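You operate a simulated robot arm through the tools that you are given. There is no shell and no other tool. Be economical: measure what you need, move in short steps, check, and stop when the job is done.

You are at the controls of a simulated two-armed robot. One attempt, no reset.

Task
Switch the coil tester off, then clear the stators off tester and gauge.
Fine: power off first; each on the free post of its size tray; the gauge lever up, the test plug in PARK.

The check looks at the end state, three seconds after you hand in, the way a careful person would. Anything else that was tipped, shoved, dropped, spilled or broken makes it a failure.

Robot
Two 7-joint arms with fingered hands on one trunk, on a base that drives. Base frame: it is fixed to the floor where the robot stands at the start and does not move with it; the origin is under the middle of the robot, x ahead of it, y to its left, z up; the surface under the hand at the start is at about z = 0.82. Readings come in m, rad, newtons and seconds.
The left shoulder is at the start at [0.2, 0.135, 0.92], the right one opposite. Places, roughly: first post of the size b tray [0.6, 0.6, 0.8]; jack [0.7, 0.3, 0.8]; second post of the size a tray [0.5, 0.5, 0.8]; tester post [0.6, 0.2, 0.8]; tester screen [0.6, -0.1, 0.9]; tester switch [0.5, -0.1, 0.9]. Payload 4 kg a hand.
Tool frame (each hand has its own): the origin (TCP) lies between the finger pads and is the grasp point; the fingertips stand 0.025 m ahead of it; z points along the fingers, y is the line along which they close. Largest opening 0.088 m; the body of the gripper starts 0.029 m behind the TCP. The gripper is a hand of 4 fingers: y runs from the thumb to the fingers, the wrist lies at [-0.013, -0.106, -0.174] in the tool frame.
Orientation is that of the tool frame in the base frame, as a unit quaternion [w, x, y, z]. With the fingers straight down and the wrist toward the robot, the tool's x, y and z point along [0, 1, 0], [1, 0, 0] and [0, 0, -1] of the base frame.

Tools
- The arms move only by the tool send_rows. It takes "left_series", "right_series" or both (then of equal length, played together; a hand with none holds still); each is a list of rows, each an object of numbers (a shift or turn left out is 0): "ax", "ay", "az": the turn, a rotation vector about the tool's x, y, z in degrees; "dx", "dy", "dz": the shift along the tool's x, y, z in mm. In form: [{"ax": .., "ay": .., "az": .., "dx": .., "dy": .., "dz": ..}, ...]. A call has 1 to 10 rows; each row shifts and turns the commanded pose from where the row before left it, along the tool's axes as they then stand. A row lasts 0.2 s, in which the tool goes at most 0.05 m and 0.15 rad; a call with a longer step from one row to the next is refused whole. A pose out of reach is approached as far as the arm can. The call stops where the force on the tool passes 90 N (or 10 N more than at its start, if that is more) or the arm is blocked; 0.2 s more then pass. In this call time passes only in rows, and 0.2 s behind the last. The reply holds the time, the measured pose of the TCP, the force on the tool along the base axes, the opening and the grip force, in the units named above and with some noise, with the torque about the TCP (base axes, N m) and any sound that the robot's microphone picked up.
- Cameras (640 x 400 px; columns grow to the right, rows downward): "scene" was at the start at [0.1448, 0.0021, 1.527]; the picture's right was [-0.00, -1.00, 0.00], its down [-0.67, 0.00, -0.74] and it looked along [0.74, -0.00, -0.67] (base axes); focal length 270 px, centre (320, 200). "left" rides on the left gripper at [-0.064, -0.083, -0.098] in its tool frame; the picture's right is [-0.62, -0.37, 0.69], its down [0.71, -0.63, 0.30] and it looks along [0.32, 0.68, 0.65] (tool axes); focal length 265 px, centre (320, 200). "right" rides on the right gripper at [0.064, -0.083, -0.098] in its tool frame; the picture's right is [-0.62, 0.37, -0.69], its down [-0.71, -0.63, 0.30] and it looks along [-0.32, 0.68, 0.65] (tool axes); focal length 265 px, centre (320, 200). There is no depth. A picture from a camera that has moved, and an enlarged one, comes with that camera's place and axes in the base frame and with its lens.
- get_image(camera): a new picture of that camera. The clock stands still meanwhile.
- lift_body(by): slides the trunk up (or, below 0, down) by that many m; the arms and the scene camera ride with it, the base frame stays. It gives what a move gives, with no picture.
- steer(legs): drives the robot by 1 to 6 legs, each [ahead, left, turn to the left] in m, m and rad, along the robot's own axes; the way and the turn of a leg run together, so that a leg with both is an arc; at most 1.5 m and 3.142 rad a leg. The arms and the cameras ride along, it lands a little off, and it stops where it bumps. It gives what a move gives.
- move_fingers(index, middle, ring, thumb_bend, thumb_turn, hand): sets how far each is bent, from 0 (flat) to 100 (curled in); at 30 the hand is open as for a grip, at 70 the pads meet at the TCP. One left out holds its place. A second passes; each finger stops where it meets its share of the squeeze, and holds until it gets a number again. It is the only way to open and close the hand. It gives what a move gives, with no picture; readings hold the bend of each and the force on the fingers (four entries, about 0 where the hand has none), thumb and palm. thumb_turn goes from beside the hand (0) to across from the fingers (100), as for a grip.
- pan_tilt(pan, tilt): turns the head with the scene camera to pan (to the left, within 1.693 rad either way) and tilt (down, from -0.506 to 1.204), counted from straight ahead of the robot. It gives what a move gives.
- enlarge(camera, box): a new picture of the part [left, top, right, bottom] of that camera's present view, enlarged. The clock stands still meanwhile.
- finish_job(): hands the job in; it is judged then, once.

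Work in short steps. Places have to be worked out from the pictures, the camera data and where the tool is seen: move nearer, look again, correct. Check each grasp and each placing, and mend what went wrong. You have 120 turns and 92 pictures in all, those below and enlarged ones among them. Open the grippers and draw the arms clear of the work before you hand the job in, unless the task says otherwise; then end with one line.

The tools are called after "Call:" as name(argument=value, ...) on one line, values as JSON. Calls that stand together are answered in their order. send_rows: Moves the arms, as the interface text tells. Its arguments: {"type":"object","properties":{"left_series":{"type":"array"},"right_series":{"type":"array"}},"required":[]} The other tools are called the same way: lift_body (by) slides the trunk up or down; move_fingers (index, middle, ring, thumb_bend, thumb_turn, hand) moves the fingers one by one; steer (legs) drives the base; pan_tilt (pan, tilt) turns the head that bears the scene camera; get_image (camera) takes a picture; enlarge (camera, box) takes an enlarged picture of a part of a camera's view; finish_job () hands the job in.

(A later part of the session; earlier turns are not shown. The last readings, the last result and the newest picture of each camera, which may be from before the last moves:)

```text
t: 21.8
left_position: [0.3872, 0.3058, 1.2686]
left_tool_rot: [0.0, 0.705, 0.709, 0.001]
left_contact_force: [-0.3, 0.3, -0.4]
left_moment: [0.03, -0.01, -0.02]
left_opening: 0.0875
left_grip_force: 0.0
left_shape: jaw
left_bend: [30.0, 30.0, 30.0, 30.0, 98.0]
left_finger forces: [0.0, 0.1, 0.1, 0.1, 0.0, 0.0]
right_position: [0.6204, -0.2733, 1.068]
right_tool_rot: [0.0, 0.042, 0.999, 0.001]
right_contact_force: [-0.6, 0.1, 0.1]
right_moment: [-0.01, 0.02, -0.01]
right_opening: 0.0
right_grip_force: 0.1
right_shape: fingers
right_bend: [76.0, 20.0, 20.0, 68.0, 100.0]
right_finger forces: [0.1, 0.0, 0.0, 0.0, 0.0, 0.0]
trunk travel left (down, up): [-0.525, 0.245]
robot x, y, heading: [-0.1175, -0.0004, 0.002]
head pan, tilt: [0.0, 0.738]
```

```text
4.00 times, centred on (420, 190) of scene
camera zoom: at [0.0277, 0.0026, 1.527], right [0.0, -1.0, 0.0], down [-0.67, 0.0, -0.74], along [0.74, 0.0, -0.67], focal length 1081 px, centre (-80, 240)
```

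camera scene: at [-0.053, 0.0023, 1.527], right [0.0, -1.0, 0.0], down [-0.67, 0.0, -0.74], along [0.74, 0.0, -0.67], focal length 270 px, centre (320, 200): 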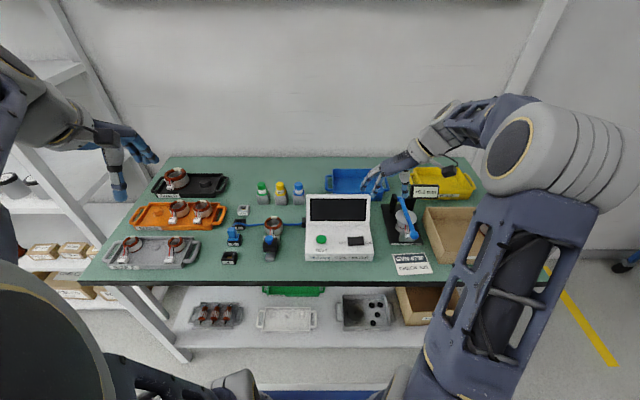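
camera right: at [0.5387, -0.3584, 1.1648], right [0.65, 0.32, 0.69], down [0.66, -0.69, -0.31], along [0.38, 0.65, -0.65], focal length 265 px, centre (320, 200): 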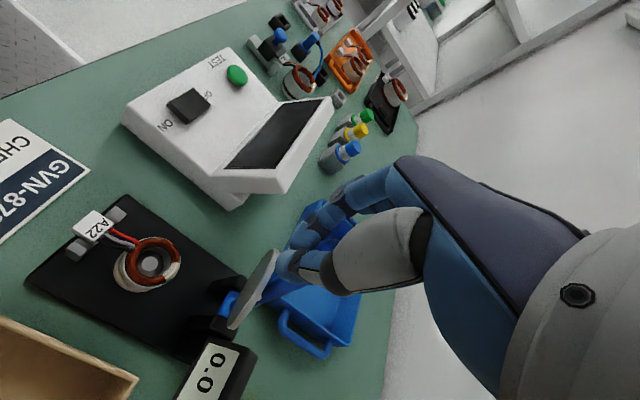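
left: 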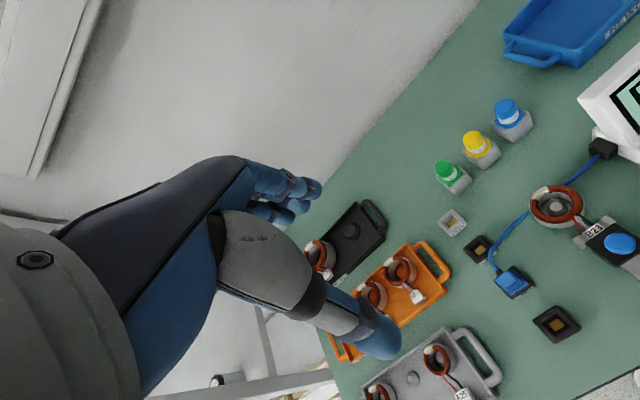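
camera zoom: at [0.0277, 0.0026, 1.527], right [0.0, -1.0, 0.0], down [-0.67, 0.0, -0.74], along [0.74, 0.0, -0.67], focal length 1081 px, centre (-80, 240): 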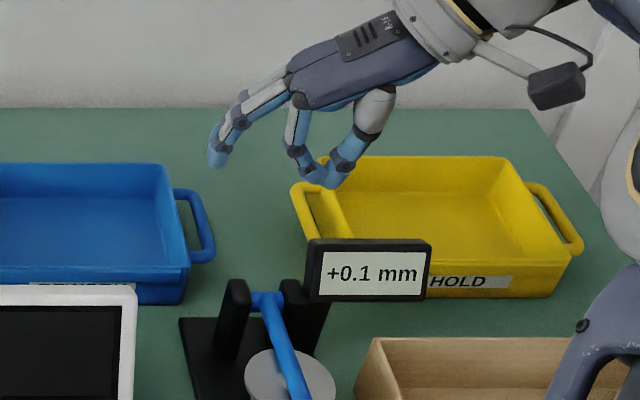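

The lever slipped under the closed fingers and fell back to the stator, with the reading +0.1 as before. I'll redo it with more reach: drive 0.03 m closer, open index and thumb, and go back over the ball.

Call:
steer(legs=[[0.03, 0, 0]])

Call:
send_rows(right_series=[{"dx": 40, "dy": -4}, {"dx": 40, "dy": -3}, {"dx": 40, "dy": -3}, {"dx": 40, "dy": -2}, {"dx": 8, "dz": 30}, {"dz": 30}])

Call:
move_fingers(hand="right", index=42, thumb_bend=42)

Call:
enlarge(camera="scene", box=[360, 200, 520, 300])

Call:
get_image(camera="right")

```text
t: 22.7
left_position: [0.4169, 0.3081, 1.2672]
left_tool_rot: [-0.001, 0.705, 0.709, 0.0]
left_contact_force: [0.0, 0.4, -0.8]
left_moment: [-0.01, 0.01, 0.0]
left_opening: 0.0875
left_grip_force: 0.0
left_shape: jaw
left_bend: [30.0, 30.0, 30.0, 30.0, 98.0]
left_finger forces: [0.0, 0.0, 0.0, 0.0, 0.0, 0.1]
right_position: [0.6497, -0.2735, 1.0685]
right_tool_rot: [0.0, 0.042, 0.999, 0.0]
right_contact_force: [-0.4, 0.1, 0.3]
right_moment: [-0.04, 0.02, -0.02]
right_opening: 0.0003
right_grip_force: 0.1
right_shape: fingers
right_bend: [76.0, 20.0, 20.0, 68.0, 100.0]
right_finger forces: [0.1, 0.0, 0.0, 0.0, 0.0, 0.0]
trunk travel left (down, up): [-0.525, 0.245]
robot x, y, heading: [-0.0873, -0.0007, 0.004]
head pan, tilt: [0.0, 0.738]
```

```text
t: 24.1
left_position: [0.4159, 0.3077, 1.2685]
left_tool_rot: [0.0, 0.705, 0.709, 0.001]
left_contact_force: [0.0, 0.8, 0.3]
left_moment: [-0.01, -0.04, 0.01]
left_opening: 0.0877
left_grip_force: 0.1
left_shape: jaw
left_bend: [30.0, 30.0, 30.0, 30.0, 98.0]
left_finger forces: [0.1, 0.1, 0.0, 0.1, 0.0, 0.0]
right_position: [0.4806, -0.2709, 1.0094]
right_tool_rot: [0.001, 0.042, 0.999, -0.001]
right_contact_force: [0.7, 0.4, 1.2]
right_moment: [0.02, 0.01, 0.01]
right_opening: 0.0
right_grip_force: 0.0
right_shape: fingers
right_bend: [76.0, 20.0, 20.0, 68.0, 100.0]
right_finger forces: [0.0, 0.0, 0.0, 0.1, 0.0, 0.0]
trunk travel left (down, up): [-0.525, 0.245]
robot x, y, heading: [-0.0925, 0.0035, 0.001]
head pan, tilt: [0.0, 0.738]
```

```text
t: 25.1
left_position: [0.416, 0.3071, 1.269]
left_tool_rot: [-0.001, 0.705, 0.709, 0.0]
left_contact_force: [0.5, -0.3, 0.1]
left_moment: [0.0, -0.03, 0.02]
left_opening: 0.0874
left_grip_force: 0.0
left_shape: jaw
left_bend: [30.0, 30.0, 30.0, 30.0, 98.0]
left_finger forces: [0.0, 0.0, 0.0, 0.0, 0.0, 0.0]
right_position: [0.4803, -0.2713, 1.0089]
right_tool_rot: [0.0, 0.042, 0.999, 0.0]
right_contact_force: [-0.4, -1.2, 0.7]
right_moment: [-0.03, 0.01, 0.02]
right_opening: 0.0587
right_grip_force: 0.0
right_shape: fingers
right_bend: [42.0, 20.0, 20.0, 42.0, 97.0]
right_finger forces: [0.0, 0.1, 0.1, 0.1, 0.1, 0.0]
trunk travel left (down, up): [-0.525, 0.245]
robot x, y, heading: [-0.0947, 0.0001, 0.006]
head pan, tilt: [0.0, 0.738]
```

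```text
4.00 times, centred on (440, 250) of scene
camera zoom: at [0.0573, 0.0028, 1.527], right [0.0, -1.0, 0.0], down [-0.67, 0.0, -0.74], along [0.74, 0.0, -0.67], focal length 1081 px, centre (-160, 0)
```

zoom: 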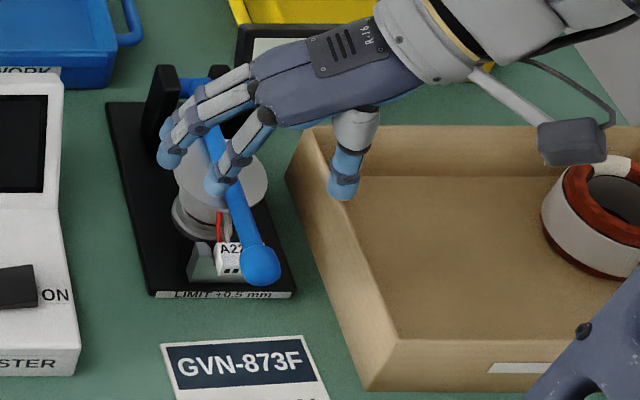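

```text
61 pictures are left
camera right: at [0.4114, -0.349, 1.1049], right [0.65, 0.32, 0.69], down [0.66, -0.69, -0.3], along [0.38, 0.65, -0.65], focal length 265 px, centre (320, 200)
```

right: 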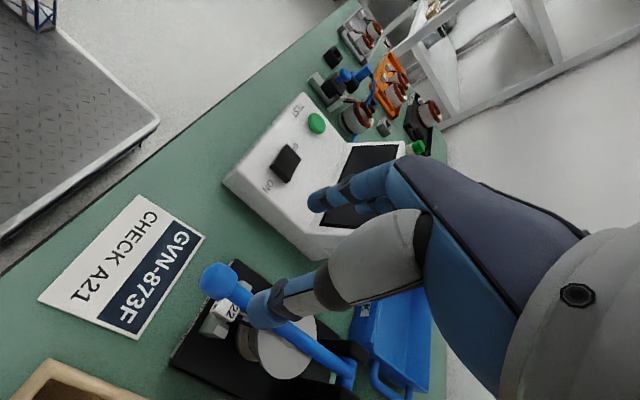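

The ball is at (0.480, -0.284, 0.90). I descend around it again and grip.

Call:
send_rows(right_series=[{"dx": 1, "dy": -12, "dz": 20}, {"dz": 40}, {"dz": 30}, {"dz": 12}])

Call:
move_fingers(hand="right", index=76, thumb_bend=72)

Call:
enlarge(camera="right", box=[200, 180, 400, 360])

```text
t: 26.1
left_position: [0.4171, 0.3077, 1.2672]
left_tool_rot: [0.0, 0.705, 0.709, 0.002]
left_contact_force: [0.4, 0.1, -0.1]
left_moment: [-0.05, -0.01, 0.02]
left_opening: 0.0874
left_grip_force: 0.0
left_shape: jaw
left_bend: [30.0, 30.0, 30.0, 30.0, 98.0]
left_finger forces: [0.1, 0.0, 0.0, 0.0, 0.1, 0.1]
right_position: [0.4802, -0.2839, 0.9066]
right_tool_rot: [0.0, 0.043, 0.999, 0.0]
right_contact_force: [0.1, 0.3, 0.0]
right_moment: [-0.02, -0.01, 0.01]
right_opening: 0.0588
right_grip_force: 0.1
right_shape: fingers
right_bend: [42.0, 20.0, 20.0, 42.0, 97.0]
right_finger forces: [0.0, 0.0, 0.0, 0.0, 0.0, 0.0]
trunk travel left (down, up): [-0.525, 0.245]
robot x, y, heading: [-0.0836, 0.0012, 0.002]
head pan, tilt: [0.0, 0.738]
```

```text
t: 27.1
left_position: [0.418, 0.3059, 1.2672]
left_tool_rot: [-0.001, 0.705, 0.709, 0.001]
left_contact_force: [0.5, 0.3, 0.1]
left_moment: [0.03, -0.01, 0.0]
left_opening: 0.0878
left_grip_force: 0.1
left_shape: jaw
left_bend: [30.0, 30.0, 30.0, 30.0, 98.0]
left_finger forces: [0.0, 0.0, 0.1, 0.0, 0.0, 0.0]
right_position: [0.4807, -0.2823, 0.9066]
right_tool_rot: [-0.001, 0.042, 0.999, 0.0]
right_contact_force: [-1.0, 0.5, -0.7]
right_moment: [-0.05, 0.02, -0.03]
right_opening: 0.0032
right_grip_force: 8.3
right_shape: fingers
right_bend: [74.0, 20.0, 20.0, 67.0, 100.0]
right_finger forces: [9.1, 0.0, 0.1, 0.0, 7.7, 0.1]
trunk travel left (down, up): [-0.525, 0.245]
robot x, y, heading: [-0.0878, 0.0008, 0.007]
head pan, tilt: [0.0, 0.738]
```

```text
2.22 times, centred on (300, 270) of right
camera zoom: at [0.4099, -0.3606, 1.0031], right [0.65, 0.32, 0.69], down [0.66, -0.69, -0.3], along [0.38, 0.65, -0.65], focal length 590 px, centre (364, 44)
```

zoom: 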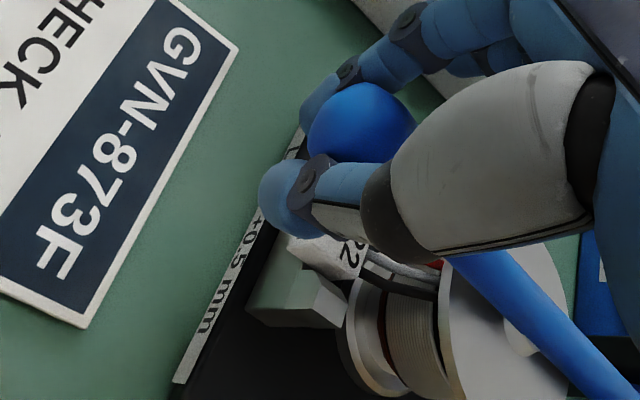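

The pinch is on the bar just behind the ball. A hand that doesn't turn slips, so I'll turn the hand with the lever about the hinge. First I release, trim the yaw to exactly 90°, and regrip 6 mm nearer the ball.

Call:
move_fingers(hand="right", index=50, thumb_bend=50)

Call:
send_rows(right_series=[{"az": -5, "dx": 6}])

Call:
move_fingers(hand="right", index=80, thumb_bend=76)

Call:
enlarge(camera="right", box=[200, 180, 400, 360])

```text
t: 28.1
left_position: [0.4156, 0.3078, 1.267]
left_tool_rot: [-0.001, 0.706, 0.708, 0.0]
left_contact_force: [-0.2, -0.1, -0.3]
left_moment: [0.03, -0.03, -0.01]
left_opening: 0.0876
left_grip_force: 0.0
left_shape: jaw
left_bend: [30.0, 30.0, 30.0, 30.0, 98.0]
left_finger forces: [0.1, 0.1, 0.0, 0.1, 0.0, 0.0]
right_position: [0.4804, -0.281, 0.9066]
right_tool_rot: [0.001, 0.041, 0.999, 0.0]
right_contact_force: [-0.7, -0.4, 0.7]
right_moment: [0.01, 0.01, 0.0]
right_opening: 0.0411
right_grip_force: 0.2
right_shape: fingers
right_bend: [50.0, 20.0, 20.0, 50.0, 98.0]
right_finger forces: [0.0, 0.0, 0.1, 0.0, 0.0, 0.0]
trunk travel left (down, up): [-0.525, 0.245]
robot x, y, heading: [-0.0876, -0.0056, 0.005]
head pan, tilt: [0.0, 0.738]
```

```text
t: 28.5
left_position: [0.4163, 0.3066, 1.2674]
left_tool_rot: [-0.001, 0.705, 0.709, 0.0]
left_contact_force: [-0.7, -0.5, 0.1]
left_moment: [0.02, -0.02, 0.02]
left_opening: 0.0877
left_grip_force: 0.0
left_shape: jaw
left_bend: [30.0, 30.0, 30.0, 30.0, 98.0]
left_finger forces: [0.1, 0.0, 0.0, 0.0, 0.0, 0.0]
right_position: [0.4729, -0.28, 0.9085]
right_tool_rot: [0.0, -0.002, 1.0, 0.0]
right_contact_force: [-0.1, -0.7, -0.3]
right_moment: [0.01, 0.0, -0.01]
right_opening: 0.0413
right_grip_force: 0.1
right_shape: fingers
right_bend: [50.0, 20.0, 20.0, 50.0, 98.0]
right_finger forces: [0.0, 0.1, 0.0, 0.1, 0.0, 0.0]
trunk travel left (down, up): [-0.525, 0.245]
robot x, y, heading: [-0.0892, 0.0, 0.002]
head pan, tilt: [0.0, 0.738]
```

```text
t: 29.5
left_position: [0.4159, 0.3085, 1.2681]
left_tool_rot: [0.0, 0.705, 0.709, 0.001]
left_contact_force: [0.0, -0.4, 0.2]
left_moment: [-0.02, 0.0, 0.0]
left_opening: 0.0876
left_grip_force: 0.0
left_shape: jaw
left_bend: [30.0, 30.0, 30.0, 30.0, 98.0]
left_finger forces: [0.1, 0.0, 0.0, 0.0, 0.1, 0.0]
right_position: [0.4736, -0.2819, 0.9084]
right_tool_rot: [0.0, -0.002, 1.0, -0.001]
right_contact_force: [-2.8, -4.2, -1.1]
right_moment: [0.04, -0.01, -0.01]
right_opening: 0.0001
right_grip_force: 7.0
right_shape: fingers
right_bend: [78.0, 20.0, 20.0, 71.0, 99.0]
right_finger forces: [6.9, 0.1, 0.1, 0.0, 7.5, 0.0]
trunk travel left (down, up): [-0.525, 0.245]
robot x, y, heading: [-0.0885, 0.0005, -0.001]
head pan, tilt: [0.0, 0.738]
```

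```text
2.22 times, centred on (300, 270) of right
camera zoom: at [0.4108, -0.3651, 1.0035], right [0.62, 0.37, 0.69], down [0.72, -0.63, -0.3], along [0.32, 0.68, -0.65], focal length 590 px, centre (364, 44)
```

zoom: 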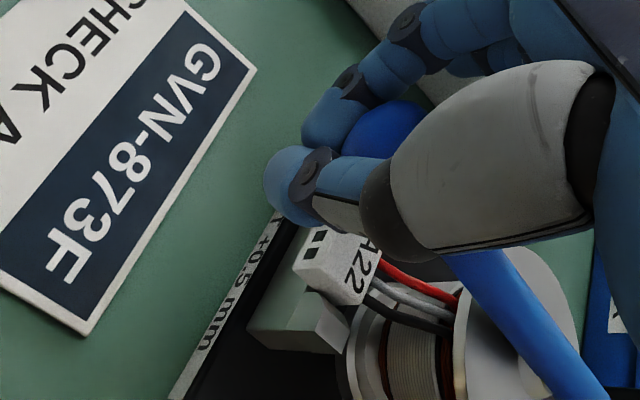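

The fingers now cage the ball, with the tips meeting below it. I swing hand and lever together about the hinge, four steps first.

Call:
send_rows(right_series=[{"ay": -8, "dz": -26, "dx": -2}, {"ay": -8, "dz": -26, "dx": -2}, {"ay": -8, "dz": -26, "dx": -2}, {"ay": -8, "dz": -26, "dx": -2}])

Call:
enlarge(camera="scene", box=[360, 160, 520, 260])

```text
t: 30.5
left_position: [0.417, 0.3079, 1.2687]
left_tool_rot: [-0.001, 0.705, 0.709, 0.001]
left_contact_force: [0.7, -0.6, 0.2]
left_moment: [-0.01, -0.01, 0.01]
left_opening: 0.0877
left_grip_force: 0.0
left_shape: jaw
left_bend: [30.0, 30.0, 30.0, 30.0, 98.0]
left_finger forces: [0.0, 0.0, 0.0, 0.0, 0.0, 0.0]
right_position: [0.4609, -0.2838, 1.0105]
right_tool_rot: [0.277, -0.003, 0.961, 0.001]
right_contact_force: [1.0, 0.0, -0.5]
right_moment: [-0.01, 0.02, 0.01]
right_opening: 0.0
right_grip_force: 0.0
right_shape: fingers
right_bend: [79.0, 20.0, 20.0, 71.0, 100.0]
right_finger forces: [0.0, 0.0, 0.0, 0.1, 0.1, 0.1]
trunk travel left (down, up): [-0.525, 0.245]
robot x, y, heading: [-0.0859, -0.0009, 0.004]
head pan, tilt: [0.0, 0.738]
```

```text
4.00 times, centred on (440, 210) of scene
camera zoom: at [0.0577, 0.003, 1.5269], right [0.0, -1.0, 0.0], down [-0.67, 0.0, -0.74], along [0.74, 0.0, -0.67], focal length 1081 px, centre (-160, 160)
```

zoom: 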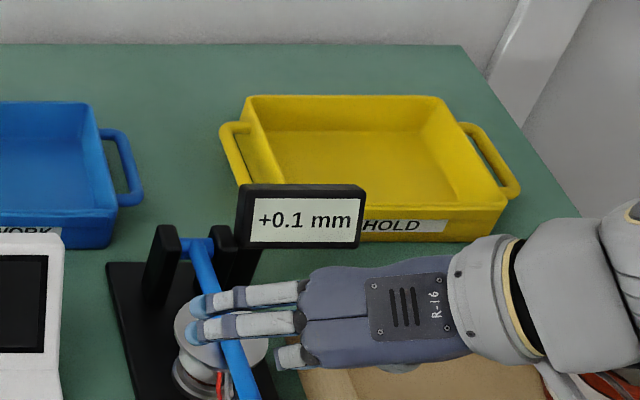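

My turn direction was opposite to the lever's, so the hand came off and the lever lies down again, unharmed. The first method (no turning, cradling the ball) worked until reach ran out, and I have 0.11 m more reach now. I turn back to straight down.

Call:
send_rows(right_series=[{"ay": 8}, {"ay": 8}, {"ay": 8}, {"ay": 8}])

Call:
move_fingers(hand="right", index=42, thumb_bend=42)

Call:
send_rows(right_series=[{"dx": -14, "dy": 2}, {"dz": 30}, {"dz": 40}, {"dz": 33}])

Call:
enlarge(camera="right", box=[200, 180, 400, 360])

```text
t: 31.5
left_position: [0.417, 0.3065, 1.2672]
left_tool_rot: [0.0, 0.705, 0.709, 0.002]
left_contact_force: [0.5, -0.6, 0.2]
left_moment: [0.01, -0.04, 0.02]
left_opening: 0.0873
left_grip_force: 0.0
left_shape: jaw
left_bend: [30.0, 30.0, 30.0, 30.0, 98.0]
left_finger forces: [0.0, 0.1, 0.1, 0.0, 0.0, 0.0]
right_position: [0.459, -0.2836, 1.0093]
right_tool_rot: [-0.001, -0.002, 1.0, 0.0]
right_contact_force: [0.1, 1.0, 0.7]
right_moment: [0.02, -0.03, -0.01]
right_opening: 0.0
right_grip_force: 0.1
right_shape: fingers
right_bend: [79.0, 20.0, 20.0, 71.0, 100.0]
right_finger forces: [0.1, 0.0, 0.0, 0.0, 0.0, 0.1]
trunk travel left (down, up): [-0.525, 0.245]
robot x, y, heading: [-0.0868, -0.003, 0.004]
head pan, tilt: [0.0, 0.738]
```

```text
t: 32.5
left_position: [0.415, 0.308, 1.2685]
left_tool_rot: [-0.001, 0.705, 0.709, 0.001]
left_contact_force: [-0.4, 1.2, -0.7]
left_moment: [-0.02, 0.0, -0.03]
left_opening: 0.0877
left_grip_force: 0.0
left_shape: jaw
left_bend: [30.0, 30.0, 30.0, 30.0, 98.0]
left_finger forces: [0.0, 0.0, 0.0, 0.0, 0.0, 0.0]
right_position: [0.4611, -0.2828, 1.0087]
right_tool_rot: [0.0, -0.002, 1.0, 0.0]
right_contact_force: [-0.3, -0.1, 0.3]
right_moment: [0.02, 0.0, 0.02]
right_opening: 0.0588
right_grip_force: 0.0
right_shape: fingers
right_bend: [42.0, 20.0, 20.0, 42.0, 97.0]
right_finger forces: [0.0, 0.0, 0.1, 0.0, 0.0, 0.0]
trunk travel left (down, up): [-0.525, 0.245]
robot x, y, heading: [-0.0881, 0.0014, 0.002]
head pan, tilt: [0.0, 0.738]
```

```text
t: 33.5
left_position: [0.4172, 0.3078, 1.2702]
left_tool_rot: [0.0, 0.705, 0.709, 0.002]
left_contact_force: [0.2, -0.4, 0.3]
left_moment: [-0.04, -0.01, 0.02]
left_opening: 0.0875
left_grip_force: 0.0
left_shape: jaw
left_bend: [30.0, 30.0, 30.0, 30.0, 98.0]
left_finger forces: [0.0, 0.0, 0.0, 0.1, 0.0, 0.1]
right_position: [0.4736, -0.2837, 0.9026]
right_tool_rot: [0.0, -0.002, 1.0, 0.0]
right_contact_force: [-0.6, -0.6, 0.1]
right_moment: [0.03, 0.01, 0.01]
right_opening: 0.0588
right_grip_force: 0.1
right_shape: fingers
right_bend: [42.0, 20.0, 20.0, 42.0, 97.0]
right_finger forces: [0.1, 0.0, 0.0, 0.1, 0.0, 0.1]
trunk travel left (down, up): [-0.525, 0.245]
robot x, y, heading: [-0.0859, 0.0, 0.002]
head pan, tilt: [0.0, 0.738]
```

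```text
2.22 times, centred on (300, 270) of right
camera zoom: at [0.4104, -0.3674, 0.9998], right [0.62, 0.37, 0.69], down [0.72, -0.63, -0.3], along [0.32, 0.68, -0.65], focal length 590 px, centre (364, 44)
```

zoom: 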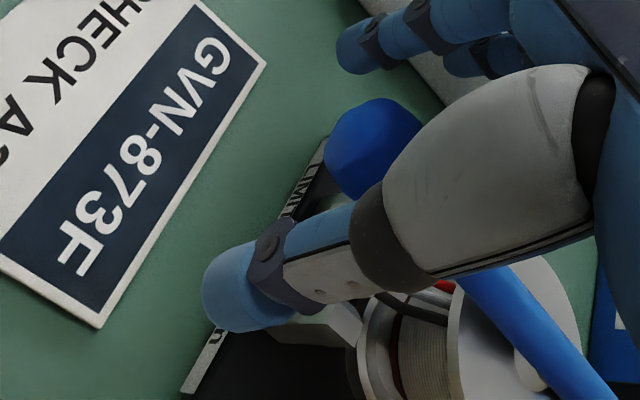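

The ball is centred on the TCP. I close on it.

Call:
move_fingers(hand="right", index=76, thumb_bend=72)

Call:
send_rows(right_series=[{"dz": -14}, {"dz": -16, "dx": -1}, {"dz": -18, "dx": -4}, {"dz": -18, "dx": -6}])

Call:
enlarge(camera="scene", box=[360, 160, 520, 260])

```text
t: 34.5
left_position: [0.4172, 0.3061, 1.2675]
left_tool_rot: [-0.001, 0.705, 0.709, 0.001]
left_contact_force: [-0.2, 0.1, -0.7]
left_moment: [-0.02, 0.01, 0.01]
left_opening: 0.0874
left_grip_force: 0.1
left_shape: jaw
left_bend: [30.0, 30.0, 30.0, 30.0, 98.0]
left_finger forces: [0.1, 0.1, 0.0, 0.0, 0.0, 0.0]
right_position: [0.4733, -0.2836, 0.9032]
right_tool_rot: [0.0, -0.003, 1.0, 0.0]
right_contact_force: [-4.3, 1.2, -0.4]
right_moment: [-0.03, 0.04, -0.01]
right_opening: 0.0002
right_grip_force: 5.0
right_shape: fingers
right_bend: [75.0, 20.0, 20.0, 69.0, 100.0]
right_finger forces: [6.6, 0.1, 0.0, 0.0, 4.3, 0.0]
trunk travel left (down, up): [-0.525, 0.245]
robot x, y, heading: [-0.0855, -0.0015, 0.005]
head pan, tilt: [0.0, 0.738]
```

```text
t: 35.5
left_position: [0.4164, 0.3069, 1.2673]
left_tool_rot: [-0.001, 0.705, 0.709, 0.001]
left_contact_force: [0.7, -0.3, 0.1]
left_moment: [-0.02, 0.0, 0.0]
left_opening: 0.0877
left_grip_force: 0.1
left_shape: jaw
left_bend: [30.0, 30.0, 30.0, 30.0, 98.0]
left_finger forces: [0.0, 0.0, 0.1, 0.1, 0.0, 0.1]
right_position: [0.4848, -0.2796, 0.9698]
right_tool_rot: [0.0, -0.002, 1.0, 0.0]
right_contact_force: [-0.4, -3.2, -1.1]
right_moment: [-0.02, -0.04, 0.02]
right_opening: 0.0
right_grip_force: 1.1
right_shape: fingers
right_bend: [76.0, 20.0, 20.0, 68.0, 100.0]
right_finger forces: [0.0, 0.0, 0.0, 0.0, 1.6, 0.0]
trunk travel left (down, up): [-0.525, 0.245]
robot x, y, heading: [-0.0881, -0.002, 0.003]
head pan, tilt: [0.0, 0.738]
```

```text
4.00 times, centred on (440, 210) of scene
camera zoom: at [0.0574, 0.0026, 1.527], right [0.0, -1.0, 0.0], down [-0.67, 0.0, -0.74], along [0.74, 0.0, -0.67], focal length 1081 px, centre (-160, 160)
```

zoom: 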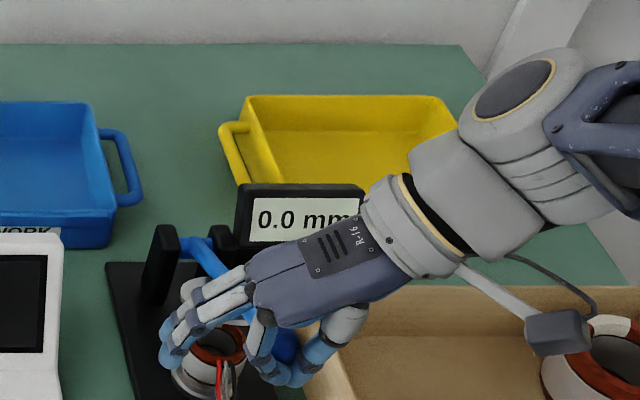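

The lever rises again. I continue along the arc, keeping the fingers just behind the ball, this time all the way past vertical.

Call:
send_rows(right_series=[{"dx": -13, "dz": -18}, {"dx": -14, "dz": -16}, {"dx": -14, "dz": -14}, {"dx": -15, "dz": -13}, {"dx": -16, "dz": -11}, {"dx": -17, "dz": -9}, {"dx": -19, "dz": -7}, {"dx": -20, "dz": -4}, {"dx": -20, "dz": -2}, {"dx": -22, "dz": 0}])

Call:
enlarge(camera="scene", box=[360, 130, 520, 230])

```text
t: 37.7
left_position: [0.4167, 0.3062, 1.2693]
left_tool_rot: [0.0, 0.705, 0.709, 0.001]
left_contact_force: [0.4, -0.8, 0.7]
left_moment: [0.02, 0.03, -0.02]
left_opening: 0.0873
left_grip_force: 0.0
left_shape: jaw
left_bend: [30.0, 30.0, 30.0, 30.0, 98.0]
left_finger forces: [0.0, 0.0, 0.1, 0.0, 0.0, 0.0]
right_position: [0.6549, -0.2798, 1.0652]
right_tool_rot: [0.0, -0.002, 1.0, -0.001]
right_contact_force: [-1.2, 0.3, 0.0]
right_moment: [0.0, 0.0, -0.05]
right_opening: 0.0001
right_grip_force: 0.1
right_shape: fingers
right_bend: [76.0, 20.0, 20.0, 69.0, 100.0]
right_finger forces: [0.1, 0.1, 0.0, 0.0, 0.0, 0.0]
trunk travel left (down, up): [-0.525, 0.245]
robot x, y, heading: [-0.088, 0.0044, -0.001]
head pan, tilt: [0.0, 0.738]
```

```text
4.00 times, centred on (440, 180) of scene
camera zoom: at [0.0571, 0.0027, 1.527], right [0.0, -1.0, 0.0], down [-0.67, 0.0, -0.74], along [0.74, 0.0, -0.67], focal length 1081 px, centre (-160, 280)
```

zoom: 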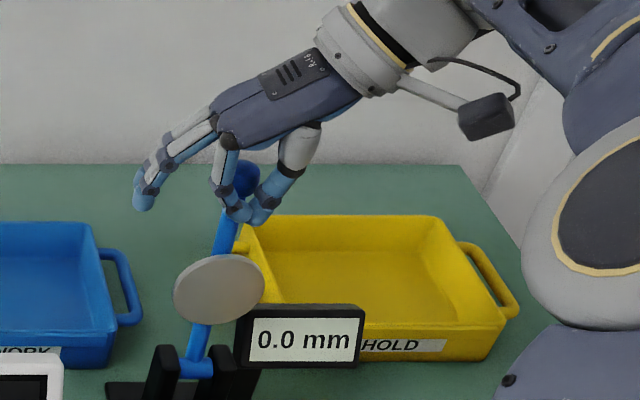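

Ball now about vertical. I keep pushing forward to carry it past vertical to its stop.

Call:
send_rows(right_series=[{"dx": -20}, {"dx": -15, "dz": 2}, {"dx": -12, "dz": 2}])

Call:
enlarge(camera="scene", box=[360, 130, 520, 230])

```text
t: 38.5
left_position: [0.4154, 0.3065, 1.2684]
left_tool_rot: [0.001, 0.705, 0.709, 0.001]
left_contact_force: [0.4, 0.0, 0.0]
left_moment: [0.04, -0.01, 0.02]
left_opening: 0.0875
left_grip_force: 0.1
left_shape: jaw
left_bend: [30.0, 30.0, 30.0, 30.0, 98.0]
left_finger forces: [0.0, 0.0, 0.0, 0.1, 0.1, 0.0]
right_position: [0.6986, -0.2805, 1.062]
right_tool_rot: [-0.004, -0.002, 1.0, 0.001]
right_contact_force: [-36.9, 1.6, 1.4]
right_moment: [-0.03, 0.47, 0.03]
right_opening: 0.0
right_grip_force: 17.3
right_shape: fingers
right_bend: [75.0, 20.0, 20.0, 71.0, 95.0]
right_finger forces: [22.9, 0.1, 0.1, 0.0, 11.7, 0.1]
trunk travel left (down, up): [-0.525, 0.245]
robot x, y, heading: [-0.0896, 0.0019, 0.004]
head pan, tilt: [0.0, 0.738]
```

```text
4.00 times, centred on (440, 180) of scene
camera zoom: at [0.0553, 0.0028, 1.5272], right [0.0, -1.0, 0.0], down [-0.67, 0.0, -0.74], along [0.74, 0.0, -0.67], focal length 1081 px, centre (-160, 280)
```

zoom: 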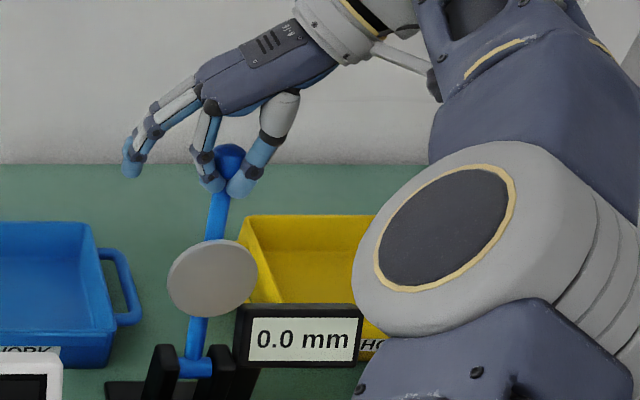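

A 37 N push says the lever is at its stop past vertical. I ease off a few mm, open the fingers, then draw straight back.

Call:
send_rows(right_series=[{"dx": 8}])

Call:
move_fingers(hand="right", index=35, thumb_bend=35)

Call:
send_rows(right_series=[{"dx": 20}, {"dx": 30}, {"dx": 40}, {"dx": 40}])

Call:
enlarge(camera="scene", box=[360, 130, 540, 260])

```text
t: 38.9
left_position: [0.4163, 0.307, 1.2676]
left_tool_rot: [0.0, 0.705, 0.71, 0.002]
left_contact_force: [0.2, 0.3, -0.2]
left_moment: [-0.02, -0.05, 0.04]
left_opening: 0.0876
left_grip_force: 0.0
left_shape: jaw
left_bend: [30.0, 30.0, 30.0, 30.0, 98.0]
left_finger forces: [0.0, 0.0, 0.1, 0.0, 0.0, 0.0]
right_position: [0.6952, -0.2793, 1.0633]
right_tool_rot: [0.0, -0.003, 1.0, 0.0]
right_contact_force: [-11.0, -0.3, 1.6]
right_moment: [-0.06, 0.11, -0.04]
right_opening: 0.0001
right_grip_force: 8.1
right_shape: fingers
right_bend: [75.0, 20.0, 20.0, 71.0, 96.0]
right_finger forces: [8.7, 0.0, 0.0, 0.0, 8.3, 0.0]
trunk travel left (down, up): [-0.525, 0.245]
robot x, y, heading: [-0.0887, 0.0003, 0.005]
head pan, tilt: [0.0, 0.738]
```

```text
t: 39.9
left_position: [0.4162, 0.3073, 1.2679]
left_tool_rot: [0.0, 0.705, 0.709, 0.001]
left_contact_force: [-0.4, -0.4, -1.3]
left_moment: [0.02, -0.04, 0.01]
left_opening: 0.0876
left_grip_force: 0.0
left_shape: jaw
left_bend: [30.0, 30.0, 30.0, 30.0, 98.0]
left_finger forces: [0.0, 0.0, 0.1, 0.0, 0.0, 0.1]
right_position: [0.6948, -0.2803, 1.063]
right_tool_rot: [0.0, -0.001, 1.0, 0.0]
right_contact_force: [0.5, -0.7, -0.3]
right_moment: [0.03, 0.0, 0.01]
right_opening: 0.0737
right_grip_force: 0.0
right_shape: fingers
right_bend: [35.0, 20.0, 20.0, 35.0, 96.0]
right_finger forces: [0.1, 0.1, 0.0, 0.0, 0.1, 0.0]
trunk travel left (down, up): [-0.525, 0.245]
robot x, y, heading: [-0.0897, -0.0031, 0.007]
head pan, tilt: [0.0, 0.738]
```

```text
t: 40.9
left_position: [0.4166, 0.3076, 1.2678]
left_tool_rot: [-0.001, 0.704, 0.71, 0.0]
left_contact_force: [-0.1, -0.4, 0.2]
left_moment: [0.03, -0.01, -0.01]
left_opening: 0.0877
left_grip_force: 0.0
left_shape: jaw
left_bend: [30.0, 30.0, 30.0, 30.0, 98.0]
left_finger forces: [0.1, 0.0, 0.1, 0.1, 0.1, 0.0]
right_position: [0.5646, -0.2782, 1.061]
right_tool_rot: [0.0, -0.002, 1.0, 0.0]
right_contact_force: [0.5, 0.0, 0.5]
right_moment: [-0.01, 0.01, -0.02]
right_opening: 0.074
right_grip_force: 0.0
right_shape: fingers
right_bend: [35.0, 20.0, 20.0, 35.0, 96.0]
right_finger forces: [0.0, 0.1, 0.0, 0.0, 0.0, 0.0]
trunk travel left (down, up): [-0.525, 0.245]
robot x, y, heading: [-0.088, 0.001, 0.008]
head pan, tilt: [0.0, 0.738]
```

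```text
3.08 times, centred on (450, 195) of scene
camera zoom: at [0.0577, 0.0029, 1.5269], right [0.0, -1.0, 0.0], down [-0.67, 0.0, -0.74], along [0.74, 0.0, -0.67], focal length 832 px, centre (-80, 215)
```

zoom: 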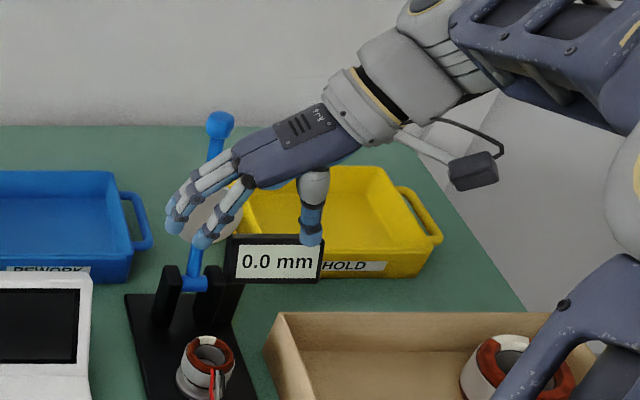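

The lever stays up on its own. I'll use the left hand for the stators and plug since the trays lie to the left. I raise the right arm out of the way, then drive back a little and to the right so the left hand reaches the gauge.

Call:
send_rows(right_series=[{"dx": 20, "dz": -30}, {"dx": 20, "dz": -40}, {"dx": 20, "dz": -45}, {"dz": -45}, {"dz": -40, "dy": -20}, {"dy": -40}])

Call:
steer(legs=[[-0.06, 0, 0], [0, -0.5, 0]])

Call:
get_image(camera="scene")

Call:
get_image(camera="left")

```text
t: 42.3
left_position: [0.418, 0.3076, 1.2678]
left_tool_rot: [0.0, 0.705, 0.709, 0.0]
left_contact_force: [-0.3, 0.5, 0.4]
left_moment: [-0.02, 0.0, -0.02]
left_opening: 0.0874
left_grip_force: 0.0
left_shape: jaw
left_bend: [30.0, 30.0, 30.0, 30.0, 98.0]
left_finger forces: [0.0, 0.0, 0.1, 0.0, 0.0, 0.0]
right_position: [0.5052, -0.3411, 1.2626]
right_tool_rot: [0.0, -0.002, 1.0, 0.0]
right_contact_force: [-0.4, -0.5, 0.4]
right_moment: [-0.03, -0.04, 0.0]
right_opening: 0.0739
right_grip_force: 0.0
right_shape: fingers
right_bend: [35.0, 20.0, 20.0, 35.0, 96.0]
right_finger forces: [0.1, 0.0, 0.1, 0.1, 0.0, 0.0]
trunk travel left (down, up): [-0.525, 0.245]
robot x, y, heading: [-0.0857, 0.0023, 0.002]
head pan, tilt: [0.0, 0.738]
```

```text
t: 45.9
left_position: [0.3607, -0.2209, 1.2675]
left_tool_rot: [-0.001, 0.712, 0.702, 0.0]
left_contact_force: [-0.1, -0.4, -0.4]
left_moment: [-0.02, 0.01, 0.02]
left_opening: 0.0874
left_grip_force: 0.0
left_shape: jaw
left_bend: [30.0, 30.0, 30.0, 30.0, 98.0]
left_finger forces: [0.0, 0.0, 0.1, 0.1, 0.0, 0.0]
right_position: [0.437, -0.8693, 1.263]
right_tool_rot: [0.0, 0.007, 1.0, 0.0]
right_contact_force: [-0.1, 0.3, 0.4]
right_moment: [0.0, -0.04, -0.02]
right_opening: 0.0739
right_grip_force: 0.0
right_shape: fingers
right_bend: [35.0, 20.0, 20.0, 35.0, 96.0]
right_finger forces: [0.0, 0.0, 0.0, 0.1, 0.1, 0.0]
trunk travel left (down, up): [-0.525, 0.245]
robot x, y, heading: [-0.1463, -0.5207, -0.013]
head pan, tilt: [0.0, 0.738]
```

```text
52 pictures are left
camera scene: at [-0.004, -0.5194, 1.527], right [-0.01, -1.0, 0.0], down [-0.67, 0.01, -0.74], along [0.74, -0.01, -0.67], focal length 270 px, centre (320, 200)
```

scene: 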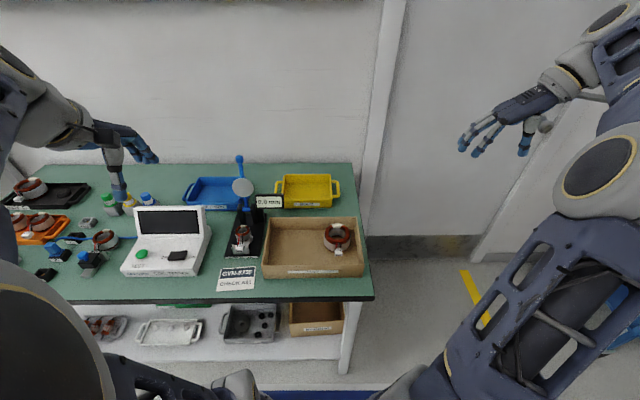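

```text
51 pictures are left
camera left: at [0.2768, -0.2841, 1.3671], right [-0.38, -0.61, -0.69], down [-0.62, 0.72, -0.3], along [0.69, 0.32, -0.65], focal length 265 px, centre (320, 200)
```

left: 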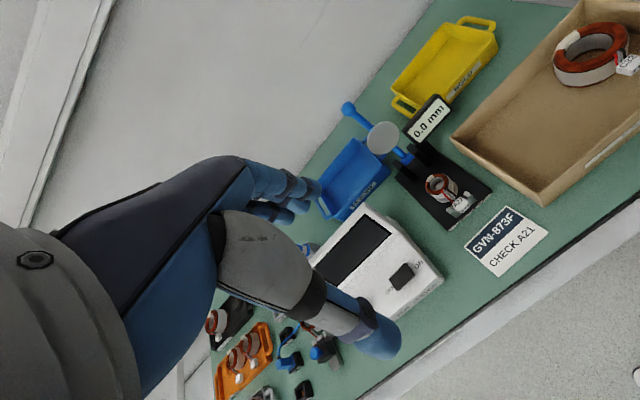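

From the left camera the stator sits at about (0.562, -0.281), top z≈0.88. I bring the left hand above it and then yaw 40°, so the thumb misses the leads at the stator's near side.

Call:
send_rows(left_series=[{"dx": -9, "dy": 34, "dz": 25}, {"dx": -10, "dy": 34, "dz": 30}, {"dx": -10, "dy": 34, "dz": 30}, {"dx": -10, "dy": 34, "dz": 30}, {"dx": -10, "dy": 34, "dz": 30}, {"dx": -10, "dy": 34, "dz": 30}, {"dz": 40}])

Call:
send_rows(left_series=[{"az": 8}, {"az": 8}, {"az": 8}, {"az": 8}, {"az": 8}])

Call:
get_image(camera="left")

Call:
enlarge(camera="scene", box=[160, 140, 340, 270])

```text
t: 47.5
left_position: [0.5665, -0.2856, 1.0507]
left_tool_rot: [0.0, 0.711, 0.703, 0.001]
left_contact_force: [0.6, 0.1, -0.3]
left_moment: [-0.03, -0.02, 0.03]
left_opening: 0.0878
left_grip_force: 0.1
left_shape: jaw
left_bend: [30.0, 30.0, 30.0, 30.0, 98.0]
left_finger forces: [0.1, 0.0, 0.0, 0.0, 0.0, 0.0]
right_position: [0.436, -0.8708, 1.2628]
right_tool_rot: [0.0, 0.007, 1.0, 0.0]
right_contact_force: [-1.2, -1.7, 0.0]
right_moment: [-0.02, 0.04, 0.03]
right_opening: 0.074
right_grip_force: 0.0
right_shape: fingers
right_bend: [35.0, 20.0, 20.0, 35.0, 96.0]
right_finger forces: [0.0, 0.0, 0.0, 0.0, 0.1, 0.0]
trunk travel left (down, up): [-0.525, 0.245]
robot x, y, heading: [-0.1481, -0.5194, -0.016]
head pan, tilt: [0.0, 0.738]
```

```text
t: 48.7
left_position: [0.5651, -0.2833, 1.0528]
left_tool_rot: [0.0, 0.909, 0.416, 0.0]
left_contact_force: [-0.4, 0.4, 0.4]
left_moment: [0.0, 0.0, 0.0]
left_opening: 0.0875
left_grip_force: 0.0
left_shape: jaw
left_bend: [30.0, 30.0, 30.0, 30.0, 98.0]
left_finger forces: [0.0, 0.0, 0.1, 0.0, 0.1, 0.0]
right_position: [0.437, -0.8694, 1.2629]
right_tool_rot: [0.0, 0.007, 1.0, 0.0]
right_contact_force: [0.7, 0.1, 0.0]
right_moment: [0.02, 0.04, 0.0]
right_opening: 0.074
right_grip_force: 0.2
right_shape: fingers
right_bend: [35.0, 20.0, 20.0, 35.0, 96.0]
right_finger forces: [0.0, 0.1, 0.0, 0.0, 0.0, 0.0]
trunk travel left (down, up): [-0.525, 0.245]
robot x, y, heading: [-0.1496, -0.5204, -0.013]
head pan, tilt: [0.0, 0.738]
```

```text
50 pictures are left
camera left: at [0.4601, -0.2769, 1.1527], right [-0.68, -0.23, -0.69], down [-0.01, 0.95, -0.3], along [0.73, -0.2, -0.65], focal length 265 px, centre (320, 200)
```

left: 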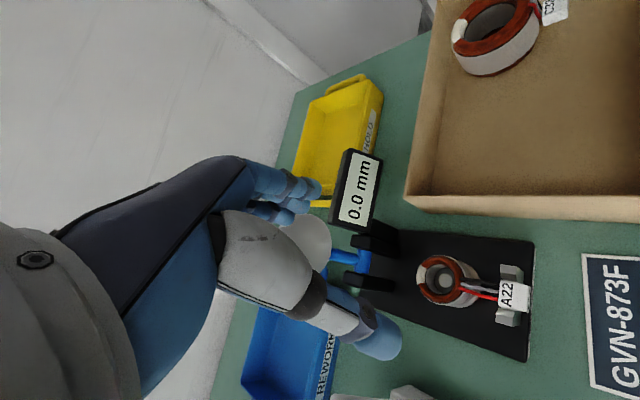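

```text
3.08 times, centred on (250, 205) of scene
camera zoom: at [-0.004, -0.5195, 1.527], right [-0.01, -1.0, 0.0], down [-0.67, 0.01, -0.74], along [0.74, -0.01, -0.67], focal length 832 px, centre (535, 185)
```

zoom: 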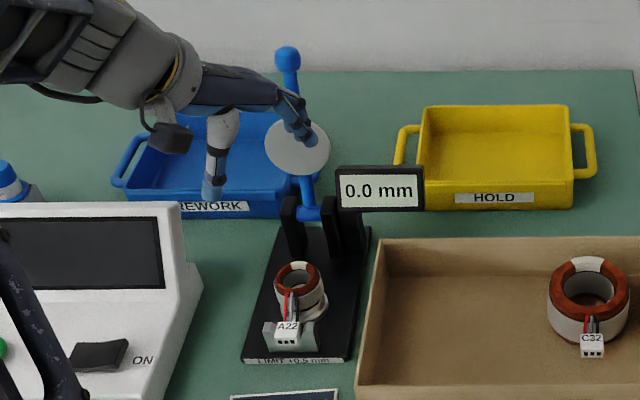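

Triangulated: stator centre at (0.568, -0.2825), top at z≈0.882. I descend to just above it and check finger clearance.

Call:
send_rows(left_series=[{"dx": 3, "dy": 2, "dz": 40}, {"dz": 45}, {"dz": 35}])

Call:
get_image(camera="left")

Call:
enlarge(camera="scene", box=[180, 150, 320, 260])

```text
t: 49.5
left_position: [0.5715, -0.2821, 0.9302]
left_tool_rot: [-0.001, 0.909, 0.418, 0.001]
left_contact_force: [-0.3, 0.7, 0.6]
left_moment: [0.03, -0.01, 0.04]
left_opening: 0.0877
left_grip_force: 0.1
left_shape: jaw
left_bend: [30.0, 30.0, 30.0, 30.0, 98.0]
left_finger forces: [0.1, 0.0, 0.1, 0.0, 0.0, 0.0]
right_position: [0.436, -0.8705, 1.2613]
right_tool_rot: [-0.001, 0.006, 1.0, 0.001]
right_contact_force: [0.6, -0.9, 0.5]
right_moment: [0.04, 0.0, 0.01]
right_opening: 0.0739
right_grip_force: 0.0
right_shape: fingers
right_bend: [35.0, 20.0, 20.0, 35.0, 96.0]
right_finger forces: [0.0, 0.1, 0.0, 0.0, 0.0, 0.0]
trunk travel left (down, up): [-0.525, 0.245]
robot x, y, heading: [-0.1483, -0.5189, -0.015]
head pan, tilt: [0.0, 0.738]
```

```text
48 pictures are left
camera left: at [0.467, -0.2762, 1.0301], right [-0.68, -0.23, -0.69], down [-0.01, 0.95, -0.3], along [0.73, -0.2, -0.65], focal length 265 px, centre (320, 200)
```

left: 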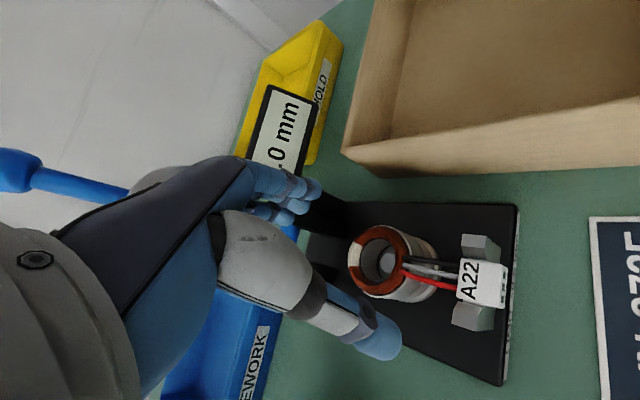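

```text
3.64 times, centred on (250, 205) of scene
camera zoom: at [-0.0042, -0.5195, 1.5271], right [-0.01, -1.0, 0.0], down [-0.67, 0.01, -0.74], along [0.74, -0.01, -0.67], focal length 983 px, centre (574, 182)
```

zoom: 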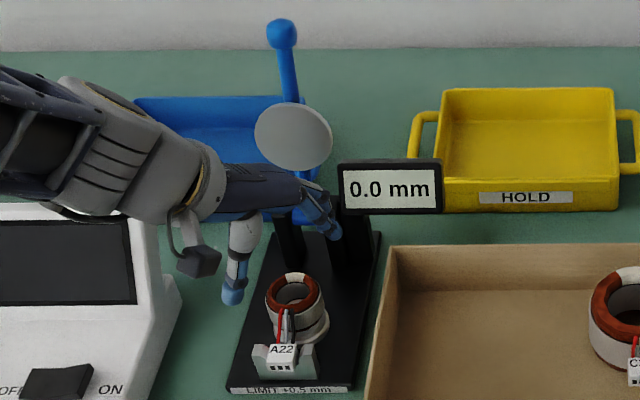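

Fingers are clear of the hinge pillars by 1–3 cm. Refining from this view, the centre is x≈0.566, y≈-0.282. I narrow the hand slightly, trim, and descend slowly.

Call:
move_fingers(hand="left", index=35, middle=35, ring=35, thumb_bend=35)

Call:
send_rows(left_series=[{"dx": -3, "dy": -4, "dz": 12}, {"dz": 15}, {"dz": 14}, {"dz": 10}])

Call:
get_image(camera="left")

Call:
enlarge(camera="scene", box=[180, 150, 320, 260])

```text
t: 50.5
left_position: [0.5717, -0.2815, 0.9308]
left_tool_rot: [-0.001, 0.909, 0.417, 0.001]
left_contact_force: [0.4, -0.4, 0.6]
left_moment: [-0.01, -0.01, 0.02]
left_opening: 0.0748
left_grip_force: 0.1
left_shape: fingers
left_bend: [35.0, 35.0, 35.0, 35.0, 98.0]
left_finger forces: [0.1, 0.1, 0.1, 0.0, 0.1, 0.0]
right_position: [0.4366, -0.87, 1.2634]
right_tool_rot: [0.0, 0.007, 1.0, -0.001]
right_contact_force: [0.7, -0.1, 0.1]
right_moment: [0.01, -0.03, -0.01]
right_opening: 0.0741
right_grip_force: 0.0
right_shape: fingers
right_bend: [35.0, 20.0, 20.0, 35.0, 96.0]
right_finger forces: [0.0, 0.1, 0.1, 0.0, 0.1, 0.0]
trunk travel left (down, up): [-0.525, 0.245]
robot x, y, heading: [-0.1528, -0.5198, -0.016]
head pan, tilt: [0.0, 0.738]
```

```text
t: 51.5
left_position: [0.564, -0.2809, 0.8813]
left_tool_rot: [0.0, 0.909, 0.416, 0.0]
left_contact_force: [-0.9, 0.8, 0.6]
left_moment: [0.0, 0.0, -0.03]
left_opening: 0.0751
left_grip_force: 0.0
left_shape: fingers
left_bend: [35.0, 35.0, 35.0, 35.0, 98.0]
left_finger forces: [0.1, 0.1, 0.1, 0.1, 0.0, 0.0]
right_position: [0.4365, -0.8706, 1.2636]
right_tool_rot: [0.0, 0.006, 1.0, 0.001]
right_contact_force: [0.4, -1.1, -0.4]
right_moment: [-0.01, -0.02, 0.01]
right_opening: 0.0743
right_grip_force: 0.0
right_shape: fingers
right_bend: [35.0, 20.0, 20.0, 35.0, 96.0]
right_finger forces: [0.1, 0.0, 0.0, 0.0, 0.0, 0.0]
trunk travel left (down, up): [-0.525, 0.245]
robot x, y, heading: [-0.1518, -0.5174, -0.012]
head pan, tilt: [0.0, 0.738]
```

```text
46 pictures are left
camera left: at [0.4592, -0.2752, 0.9805], right [-0.68, -0.23, -0.69], down [-0.01, 0.95, -0.3], along [0.73, -0.2, -0.65], focal length 265 px, centre (320, 200)
```

left: 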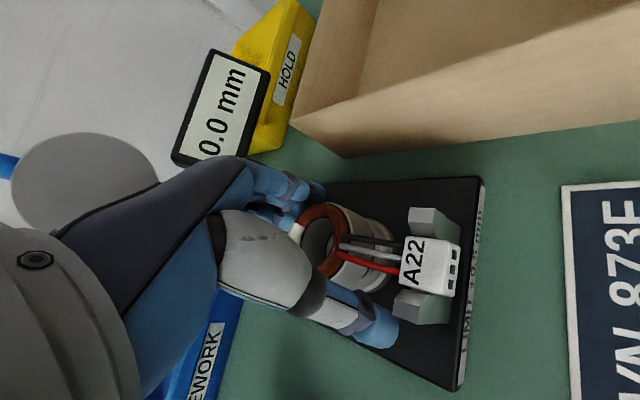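

```text
3.64 times, centred on (250, 205) of scene
camera zoom: at [-0.004, -0.5194, 1.527], right [-0.01, -1.0, 0.0], down [-0.67, 0.01, -0.74], along [0.74, -0.01, -0.67], focal length 983 px, centre (574, 182)
```

zoom: 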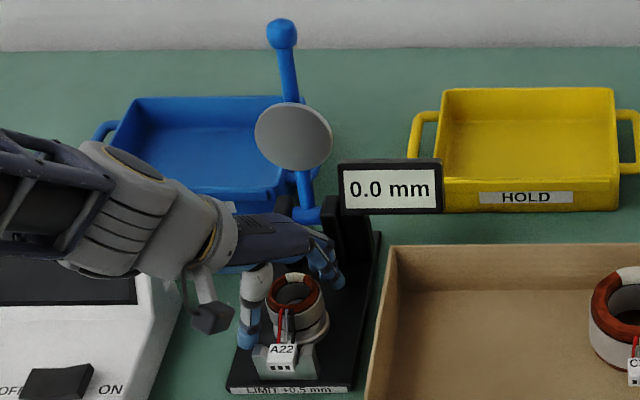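

The stator is centred between the pads. I lower 8 mm more and close on it.

Call:
send_rows(left_series=[{"dz": 4}, {"dz": 4}])

Call:
move_fingers(hand="left", index=60, middle=60, ring=60, thumb_bend=60)

Call:
get_image(camera="left")

```text
t: 52.1
left_position: [0.5626, -0.2803, 0.8741]
left_tool_rot: [-0.001, 0.909, 0.417, 0.001]
left_contact_force: [0.6, 0.6, 0.6]
left_moment: [0.0, 0.02, 0.0]
left_opening: 0.0748
left_grip_force: 0.0
left_shape: fingers
left_bend: [35.0, 35.0, 35.0, 35.0, 98.0]
left_finger forces: [0.0, 0.0, 0.0, 0.1, 0.1, 0.1]
right_position: [0.4364, -0.8714, 1.2625]
right_tool_rot: [0.0, 0.007, 1.0, 0.0]
right_contact_force: [-0.2, 0.1, -0.5]
right_moment: [0.01, 0.01, -0.02]
right_opening: 0.0739
right_grip_force: 0.0
right_shape: fingers
right_bend: [35.0, 20.0, 20.0, 35.0, 96.0]
right_finger forces: [0.0, 0.1, 0.1, 0.1, 0.1, 0.0]
trunk travel left (down, up): [-0.525, 0.245]
robot x, y, heading: [-0.1485, -0.5228, -0.014]
head pan, tilt: [0.0, 0.738]
```

```text
t: 53.1
left_position: [0.5633, -0.2825, 0.8748]
left_tool_rot: [0.0, 0.909, 0.417, 0.001]
left_contact_force: [12.5, -9.9, 0.8]
left_moment: [-0.16, -0.23, -0.04]
left_opening: 0.0386
left_grip_force: 10.9
left_shape: fingers
left_bend: [49.0, 52.0, 56.0, 55.0, 97.0]
left_finger forces: [8.4, 6.5, 2.7, 0.0, 4.0, 0.0]
right_position: [0.4375, -0.8708, 1.2621]
right_tool_rot: [0.0, 0.007, 1.0, 0.0]
right_contact_force: [-0.5, 0.8, -0.7]
right_moment: [0.0, -0.01, 0.03]
right_opening: 0.0739
right_grip_force: 0.0
right_shape: fingers
right_bend: [35.0, 20.0, 20.0, 35.0, 96.0]
right_finger forces: [0.0, 0.1, 0.1, 0.0, 0.1, 0.1]
trunk travel left (down, up): [-0.525, 0.245]
robot x, y, heading: [-0.1482, -0.5202, -0.013]
head pan, tilt: [0.0, 0.738]
```

```text
44 pictures are left
camera left: at [0.4587, -0.2758, 0.9733], right [-0.68, -0.23, -0.69], down [-0.01, 0.95, -0.3], along [0.73, -0.2, -0.65], focal length 265 px, centre (320, 200)
```

left: 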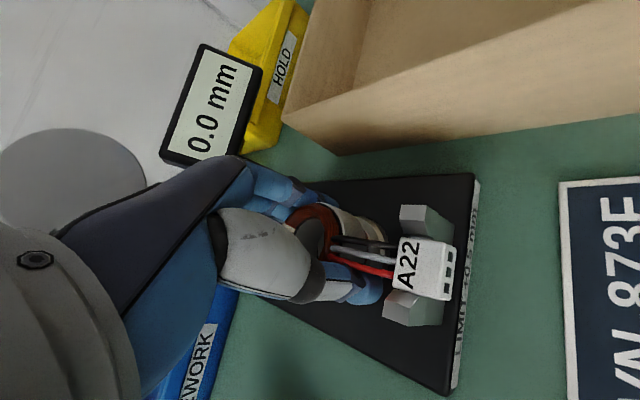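

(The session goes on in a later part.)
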